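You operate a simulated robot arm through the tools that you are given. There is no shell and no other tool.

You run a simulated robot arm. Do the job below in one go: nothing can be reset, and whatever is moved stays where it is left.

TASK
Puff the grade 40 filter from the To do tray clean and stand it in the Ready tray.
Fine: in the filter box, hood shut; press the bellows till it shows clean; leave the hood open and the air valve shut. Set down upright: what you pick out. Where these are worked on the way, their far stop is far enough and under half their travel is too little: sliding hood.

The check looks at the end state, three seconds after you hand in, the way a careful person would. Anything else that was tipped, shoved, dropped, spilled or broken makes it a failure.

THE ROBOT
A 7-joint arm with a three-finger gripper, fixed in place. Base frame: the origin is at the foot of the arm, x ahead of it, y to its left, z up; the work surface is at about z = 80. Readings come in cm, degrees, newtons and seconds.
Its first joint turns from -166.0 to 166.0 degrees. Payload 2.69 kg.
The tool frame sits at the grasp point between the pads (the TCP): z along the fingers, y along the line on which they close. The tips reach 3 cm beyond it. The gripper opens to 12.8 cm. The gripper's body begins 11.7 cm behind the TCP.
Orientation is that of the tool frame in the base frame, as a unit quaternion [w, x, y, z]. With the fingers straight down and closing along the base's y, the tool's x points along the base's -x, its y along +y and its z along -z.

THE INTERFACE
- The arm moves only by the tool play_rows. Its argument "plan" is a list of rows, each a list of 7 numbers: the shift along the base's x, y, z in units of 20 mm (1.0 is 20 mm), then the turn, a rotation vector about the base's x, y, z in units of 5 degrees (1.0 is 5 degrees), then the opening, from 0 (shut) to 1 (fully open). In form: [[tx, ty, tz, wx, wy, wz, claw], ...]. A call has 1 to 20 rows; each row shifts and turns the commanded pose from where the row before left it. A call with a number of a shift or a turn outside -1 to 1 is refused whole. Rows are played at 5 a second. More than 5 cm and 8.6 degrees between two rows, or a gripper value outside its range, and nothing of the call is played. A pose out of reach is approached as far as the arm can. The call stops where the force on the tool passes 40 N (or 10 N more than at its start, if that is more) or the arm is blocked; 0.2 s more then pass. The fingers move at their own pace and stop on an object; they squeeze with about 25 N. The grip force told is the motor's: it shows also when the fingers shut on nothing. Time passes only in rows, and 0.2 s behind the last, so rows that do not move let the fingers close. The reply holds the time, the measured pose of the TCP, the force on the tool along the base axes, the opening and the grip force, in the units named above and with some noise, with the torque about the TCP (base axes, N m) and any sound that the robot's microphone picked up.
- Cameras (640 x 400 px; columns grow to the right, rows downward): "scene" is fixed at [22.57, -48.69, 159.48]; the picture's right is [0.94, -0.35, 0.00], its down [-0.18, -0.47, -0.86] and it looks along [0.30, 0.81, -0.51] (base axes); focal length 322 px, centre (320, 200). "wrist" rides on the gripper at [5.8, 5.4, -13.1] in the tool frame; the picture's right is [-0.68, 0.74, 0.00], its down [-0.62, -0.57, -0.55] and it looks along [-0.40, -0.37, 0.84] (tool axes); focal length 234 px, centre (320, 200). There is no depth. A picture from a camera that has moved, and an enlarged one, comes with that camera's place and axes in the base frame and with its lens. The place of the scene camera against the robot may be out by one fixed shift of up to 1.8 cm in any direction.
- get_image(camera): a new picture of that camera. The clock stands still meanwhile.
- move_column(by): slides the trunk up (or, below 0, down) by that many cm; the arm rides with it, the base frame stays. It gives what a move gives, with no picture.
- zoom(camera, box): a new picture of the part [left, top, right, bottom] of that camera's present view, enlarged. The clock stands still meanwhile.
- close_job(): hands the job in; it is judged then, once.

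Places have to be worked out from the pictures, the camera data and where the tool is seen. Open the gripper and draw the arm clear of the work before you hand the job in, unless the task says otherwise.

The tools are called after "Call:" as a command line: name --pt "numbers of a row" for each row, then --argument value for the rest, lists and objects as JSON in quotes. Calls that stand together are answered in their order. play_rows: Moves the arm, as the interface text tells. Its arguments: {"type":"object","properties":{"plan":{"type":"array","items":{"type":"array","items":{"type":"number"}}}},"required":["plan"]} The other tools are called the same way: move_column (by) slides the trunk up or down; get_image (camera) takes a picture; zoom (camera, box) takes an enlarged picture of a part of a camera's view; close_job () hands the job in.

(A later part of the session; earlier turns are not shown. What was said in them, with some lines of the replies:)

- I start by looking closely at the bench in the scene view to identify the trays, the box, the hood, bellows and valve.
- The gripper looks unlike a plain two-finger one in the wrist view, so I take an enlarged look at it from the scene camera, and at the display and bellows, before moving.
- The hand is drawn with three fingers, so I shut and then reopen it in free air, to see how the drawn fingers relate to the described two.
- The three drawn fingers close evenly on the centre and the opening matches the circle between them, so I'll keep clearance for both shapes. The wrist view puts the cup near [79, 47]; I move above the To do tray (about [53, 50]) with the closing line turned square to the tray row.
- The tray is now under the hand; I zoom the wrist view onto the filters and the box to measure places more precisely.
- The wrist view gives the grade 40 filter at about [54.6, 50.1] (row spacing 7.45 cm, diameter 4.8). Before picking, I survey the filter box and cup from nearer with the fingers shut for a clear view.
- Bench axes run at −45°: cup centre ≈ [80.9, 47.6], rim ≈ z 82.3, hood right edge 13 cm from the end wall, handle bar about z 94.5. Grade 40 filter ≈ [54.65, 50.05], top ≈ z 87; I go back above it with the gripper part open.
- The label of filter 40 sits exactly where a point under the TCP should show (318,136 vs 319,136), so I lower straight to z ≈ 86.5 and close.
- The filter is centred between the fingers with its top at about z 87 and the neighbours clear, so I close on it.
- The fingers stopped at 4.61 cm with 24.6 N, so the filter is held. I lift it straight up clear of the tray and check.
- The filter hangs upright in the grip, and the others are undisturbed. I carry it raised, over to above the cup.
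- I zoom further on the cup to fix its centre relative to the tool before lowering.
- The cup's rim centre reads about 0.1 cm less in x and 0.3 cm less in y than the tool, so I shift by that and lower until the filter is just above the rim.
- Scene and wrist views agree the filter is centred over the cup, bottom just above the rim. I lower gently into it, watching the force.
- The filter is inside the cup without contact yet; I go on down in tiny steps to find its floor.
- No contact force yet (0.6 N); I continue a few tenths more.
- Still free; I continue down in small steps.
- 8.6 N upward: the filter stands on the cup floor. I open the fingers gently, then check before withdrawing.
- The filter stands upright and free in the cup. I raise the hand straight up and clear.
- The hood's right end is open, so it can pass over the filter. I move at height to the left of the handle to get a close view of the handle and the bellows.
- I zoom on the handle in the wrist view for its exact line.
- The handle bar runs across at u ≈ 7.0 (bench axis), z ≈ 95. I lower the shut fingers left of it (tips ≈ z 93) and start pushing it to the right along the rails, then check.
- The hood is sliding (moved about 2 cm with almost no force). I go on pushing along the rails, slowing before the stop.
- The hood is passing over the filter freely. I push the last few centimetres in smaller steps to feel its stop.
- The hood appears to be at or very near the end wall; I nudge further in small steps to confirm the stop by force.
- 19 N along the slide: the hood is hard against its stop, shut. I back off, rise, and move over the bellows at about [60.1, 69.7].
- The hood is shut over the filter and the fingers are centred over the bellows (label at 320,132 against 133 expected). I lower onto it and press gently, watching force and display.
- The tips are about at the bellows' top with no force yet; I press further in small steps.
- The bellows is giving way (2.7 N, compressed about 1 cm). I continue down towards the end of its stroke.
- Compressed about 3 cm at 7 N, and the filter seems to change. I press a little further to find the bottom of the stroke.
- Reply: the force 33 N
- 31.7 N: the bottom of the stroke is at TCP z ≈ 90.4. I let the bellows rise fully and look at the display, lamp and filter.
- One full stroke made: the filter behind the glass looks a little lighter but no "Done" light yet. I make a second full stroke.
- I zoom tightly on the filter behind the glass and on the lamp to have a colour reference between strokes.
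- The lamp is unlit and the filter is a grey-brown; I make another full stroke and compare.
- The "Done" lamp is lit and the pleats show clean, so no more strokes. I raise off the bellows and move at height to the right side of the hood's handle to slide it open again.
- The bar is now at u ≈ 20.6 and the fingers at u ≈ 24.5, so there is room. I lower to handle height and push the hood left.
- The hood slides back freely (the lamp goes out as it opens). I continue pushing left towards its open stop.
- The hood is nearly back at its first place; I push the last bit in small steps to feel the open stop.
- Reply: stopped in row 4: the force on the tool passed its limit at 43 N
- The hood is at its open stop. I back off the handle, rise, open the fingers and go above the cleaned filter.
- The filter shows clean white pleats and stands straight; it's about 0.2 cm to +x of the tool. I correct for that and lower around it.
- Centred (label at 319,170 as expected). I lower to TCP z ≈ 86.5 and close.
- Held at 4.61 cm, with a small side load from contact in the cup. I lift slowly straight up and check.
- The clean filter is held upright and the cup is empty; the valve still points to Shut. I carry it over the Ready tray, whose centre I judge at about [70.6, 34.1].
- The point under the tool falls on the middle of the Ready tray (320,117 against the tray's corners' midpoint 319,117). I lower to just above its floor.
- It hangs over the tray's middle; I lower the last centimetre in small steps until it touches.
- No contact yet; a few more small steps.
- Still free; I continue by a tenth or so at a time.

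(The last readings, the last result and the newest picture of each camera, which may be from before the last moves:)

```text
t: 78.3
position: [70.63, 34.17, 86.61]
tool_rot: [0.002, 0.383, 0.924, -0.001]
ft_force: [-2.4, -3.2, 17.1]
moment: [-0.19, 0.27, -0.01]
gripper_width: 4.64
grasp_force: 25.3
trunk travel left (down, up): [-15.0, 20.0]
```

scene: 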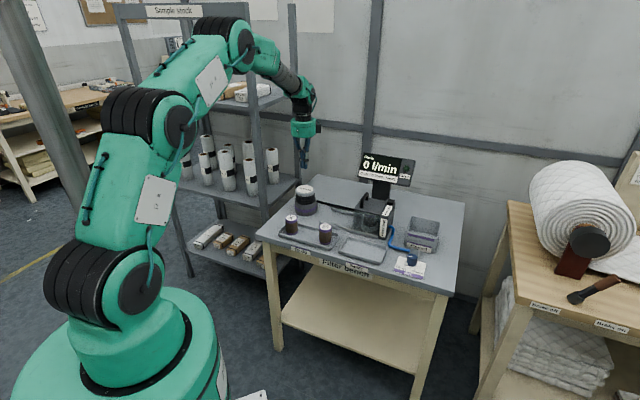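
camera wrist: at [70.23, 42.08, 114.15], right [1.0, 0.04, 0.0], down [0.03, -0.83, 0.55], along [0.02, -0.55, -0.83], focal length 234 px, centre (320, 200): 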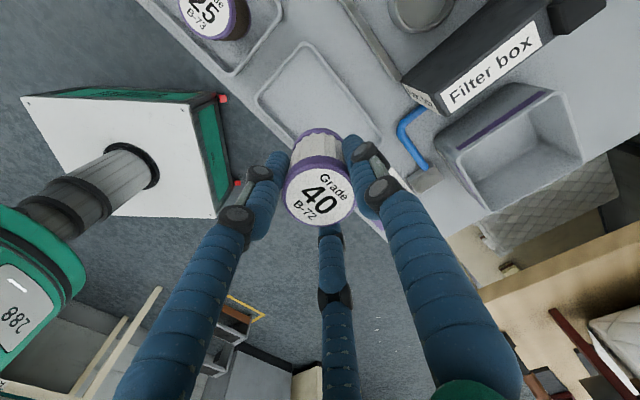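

17 N upward: it stands on the tray floor. I ease up a hair and open the fingers gently.

Call:
play_rows --pt "0 0 0.04 0 0 0 0.2" --pt "0 0 0 0 0 0 0.34" --pt "0 0 0 0 0 0 0.38" --pt "0 0 0 0 0 0 0.42" --pt "0 0 0 0 0 0 0.48" --pt "0 0 0 0 0 0 0.55" --pt "0 0 0 0 0 0 0.55"

Call:
zoom --camera "scene" --box '[330, 205, 410, 260]'

Call:
get_image --camera "wrist"

```text
t: 79.9
position: [70.65, 34.09, 86.48]
tool_rot: [0.001, 0.383, 0.924, -0.001]
ft_force: [-0.1, -0.8, 0.0]
moment: [0.04, 0.0, 0.01]
gripper_width: 7.03
grasp_force: 0.1
trunk travel left (down, up): [-15.0, 20.0]
```

```text
7.27 times, centred on (370, 232) of scene
camera zoom: at [22.57, -48.69, 159.48], right [0.94, -0.35, 0.0], down [-0.18, -0.47, -0.86], along [0.3, 0.81, -0.51], focal length 2343 px, centre (-44, -36)
```

zoom: 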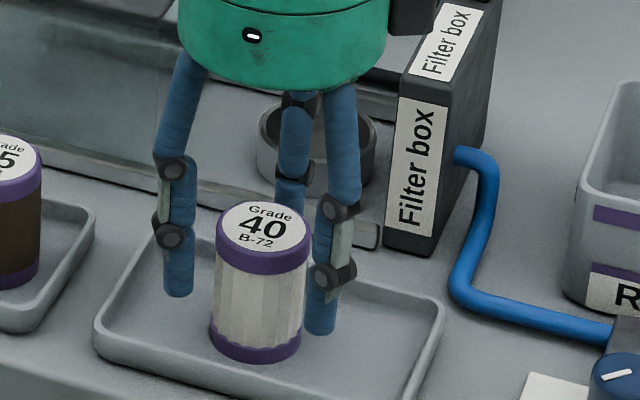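

```text
taken
camera wrist: at [70.25, 42.12, 99.65], right [1.0, 0.04, 0.0], down [0.03, -0.83, 0.55], along [0.02, -0.55, -0.83], focal length 234 px, centre (320, 200)
```

wrist: 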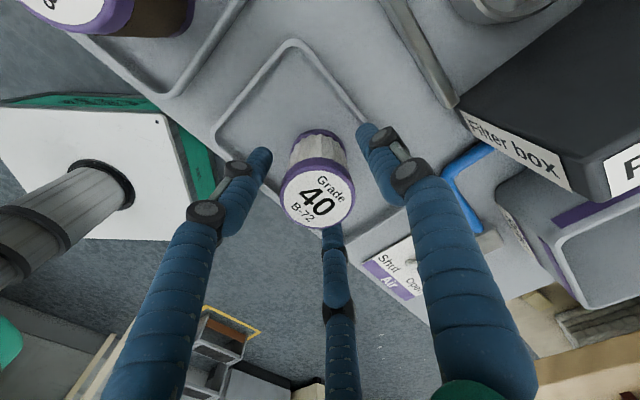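

The filter stands upright in the middle of the Ready tray, free of the fingers. I rise straight up and draw the arm well clear.

Call:
play_rows --pt "0 0 0.4 0 0 0 0.55" --pt "0 0 0.8 0 0 0 0.55" --pt "0 0 1 0 0 0 0.55" --pt "0 0 1 0 0 0 0.55" --pt "0 0 1 0 0 0 0.55" --pt "0 0 1 0 0 0 0.55" --pt "0 0 1 0 0 0 0.55" --pt "0 0 1 0 0 0 0.55" --pt "0 0 1 0 0 0 0.55" --pt "0 0 1 0 0 0 0.55" --pt "0 0 1 0 0 0 0.55" --pt "0 0 1 0 0 0 0.55" --pt "-0.7 -0.9 0 0 0 0 0.55" --pt "-0.7 -0.9 0 0 0 0 0.55" --pt "-0.7 -0.9 0 0 0 0 0.55" --pt "-0.7 -0.9 0 0 0 0 0.55" --pt "-0.7 -0.9 0 0 0 0 0.55" --pt "0 0 0 0 0 0 0.55"

Call:
get_image --camera "scene"

Call:
zoom --camera "scene" --box '[260, 150, 460, 275]'

Call:
zoom --camera "scene" --box '[375, 230, 439, 285]'

```text
t: 83.7
position: [63.69, 24.92, 109.06]
tool_rot: [0.001, 0.383, 0.924, -0.001]
ft_force: [0.3, -1.0, 0.7]
moment: [0.06, 0.01, 0.01]
gripper_width: 7.03
grasp_force: 0.1
trunk travel left (down, up): [-15.0, 20.0]
```

```text
taken
```

scene: 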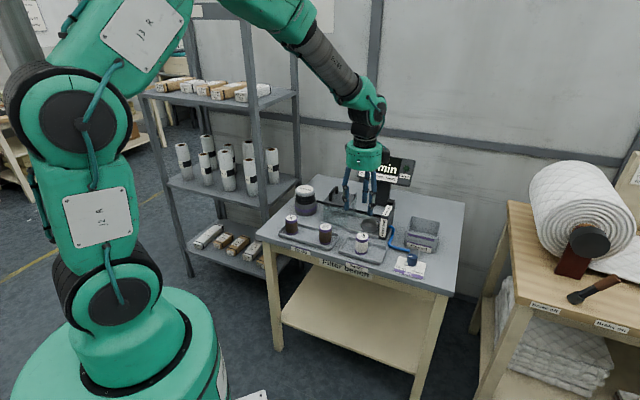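

```text
3.20 times, centred on (360, 212) of scene
camera zoom: at [22.57, -48.69, 159.48], right [0.94, -0.35, 0.0], down [-0.18, -0.47, -0.86], along [0.3, 0.81, -0.51], focal length 1031 px, centre (192, 160)
```

zoom: 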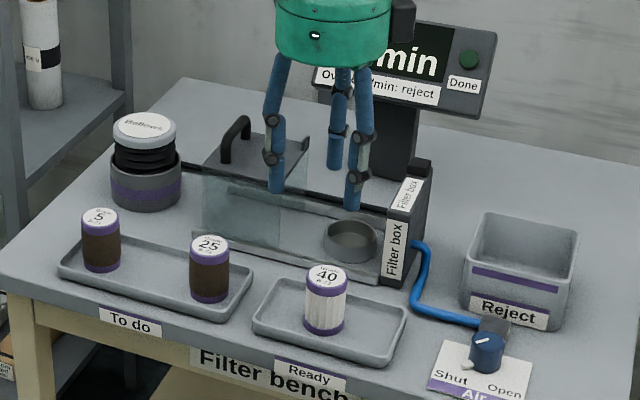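

```text
7.27 times, centred on (407, 258) of scene
camera zoom: at [22.57, -48.69, 159.48], right [0.94, -0.35, 0.0], down [-0.18, -0.47, -0.86], along [0.3, 0.81, -0.51], focal length 2343 px, centre (-313, -218)
```

zoom: 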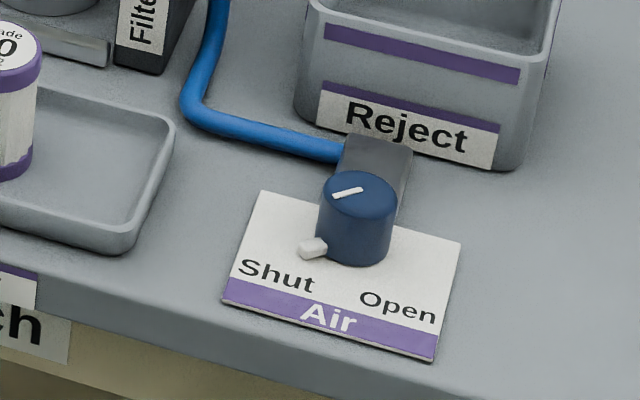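

All is in place: clean grade 40 filter upright in the Ready tray, hood at its open stop, valve pointer at Shut, other filters untouched. I draw the arm further back from the bench before handing in.

Call:
play_rows --pt "-0.8 -0.6 0.3 0 0 0 0.55" --pt "-0.8 -0.6 0.3 0 0 0 0.55" --pt "-0.8 -0.6 0.3 0 0 0 0.55" --pt "-0.8 -0.6 0 0 0 0 0.55" --pt "-0.8 -0.6 0 0 0 0 0.55" --pt "-0.8 -0.6 0 0 0 0 0.55" --pt "-0.8 -0.6 0 0 0 0 0.55" --pt "0 0 0 0 0 0 0.55" --pt "0 0 0 0 0 0 0.55"

Call:
zoom --camera "scene" --box '[260, 150, 460, 275]'

```text
t: 85.7
position: [52.53, 16.66, 110.72]
tool_rot: [0.002, 0.383, 0.924, 0.0]
ft_force: [-0.1, 0.2, -0.4]
moment: [-0.01, 0.0, -0.04]
gripper_width: 7.03
grasp_force: 0.1
trunk travel left (down, up): [-15.0, 20.0]
```

```text
3.20 times, centred on (360, 212) of scene
camera zoom: at [22.57, -48.69, 159.48], right [0.94, -0.35, 0.0], down [-0.18, -0.47, -0.86], along [0.3, 0.81, -0.51], focal length 1031 px, centre (192, 160)
```

zoom: 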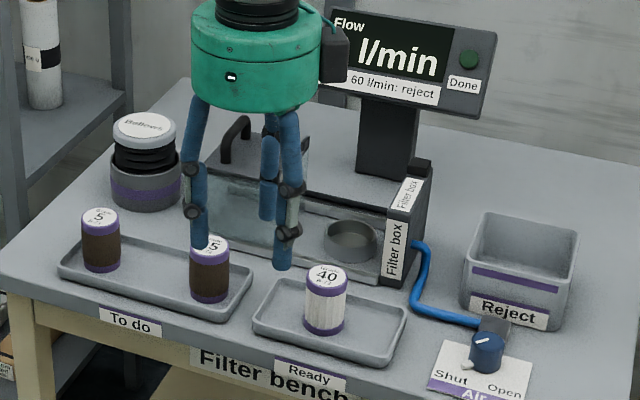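

The arm is clear with the gripper open, and the bench shows the wanted end state. I hand the job in.

Call:
close_job

```text
The job is handed in.
```

The grade 40 filter is clean and standing upright in the middle of the Ready tray, and I have handed the job in.

- **Cleaning:** With the filter in the box and the hood pushed shut to its stop, I pressed the bellows three full strokes. The "Done" lamp then lit, and the pleats had turned from brown to white.
- **Hood and valve:** I slid the hood back to its open stop. I did not touch the air valve; its pointer is on Shut.
- **Everything else:** The grade 5 and grade 25 filters are still standing in the To do tray as before. The gripper is open and the arm is drawn back from the bench.

The display carries a note, "Over 60 l/min: reject". I did not open the air to test the filter's flow, because the task asked only for puffing clean and named the Ready tray.
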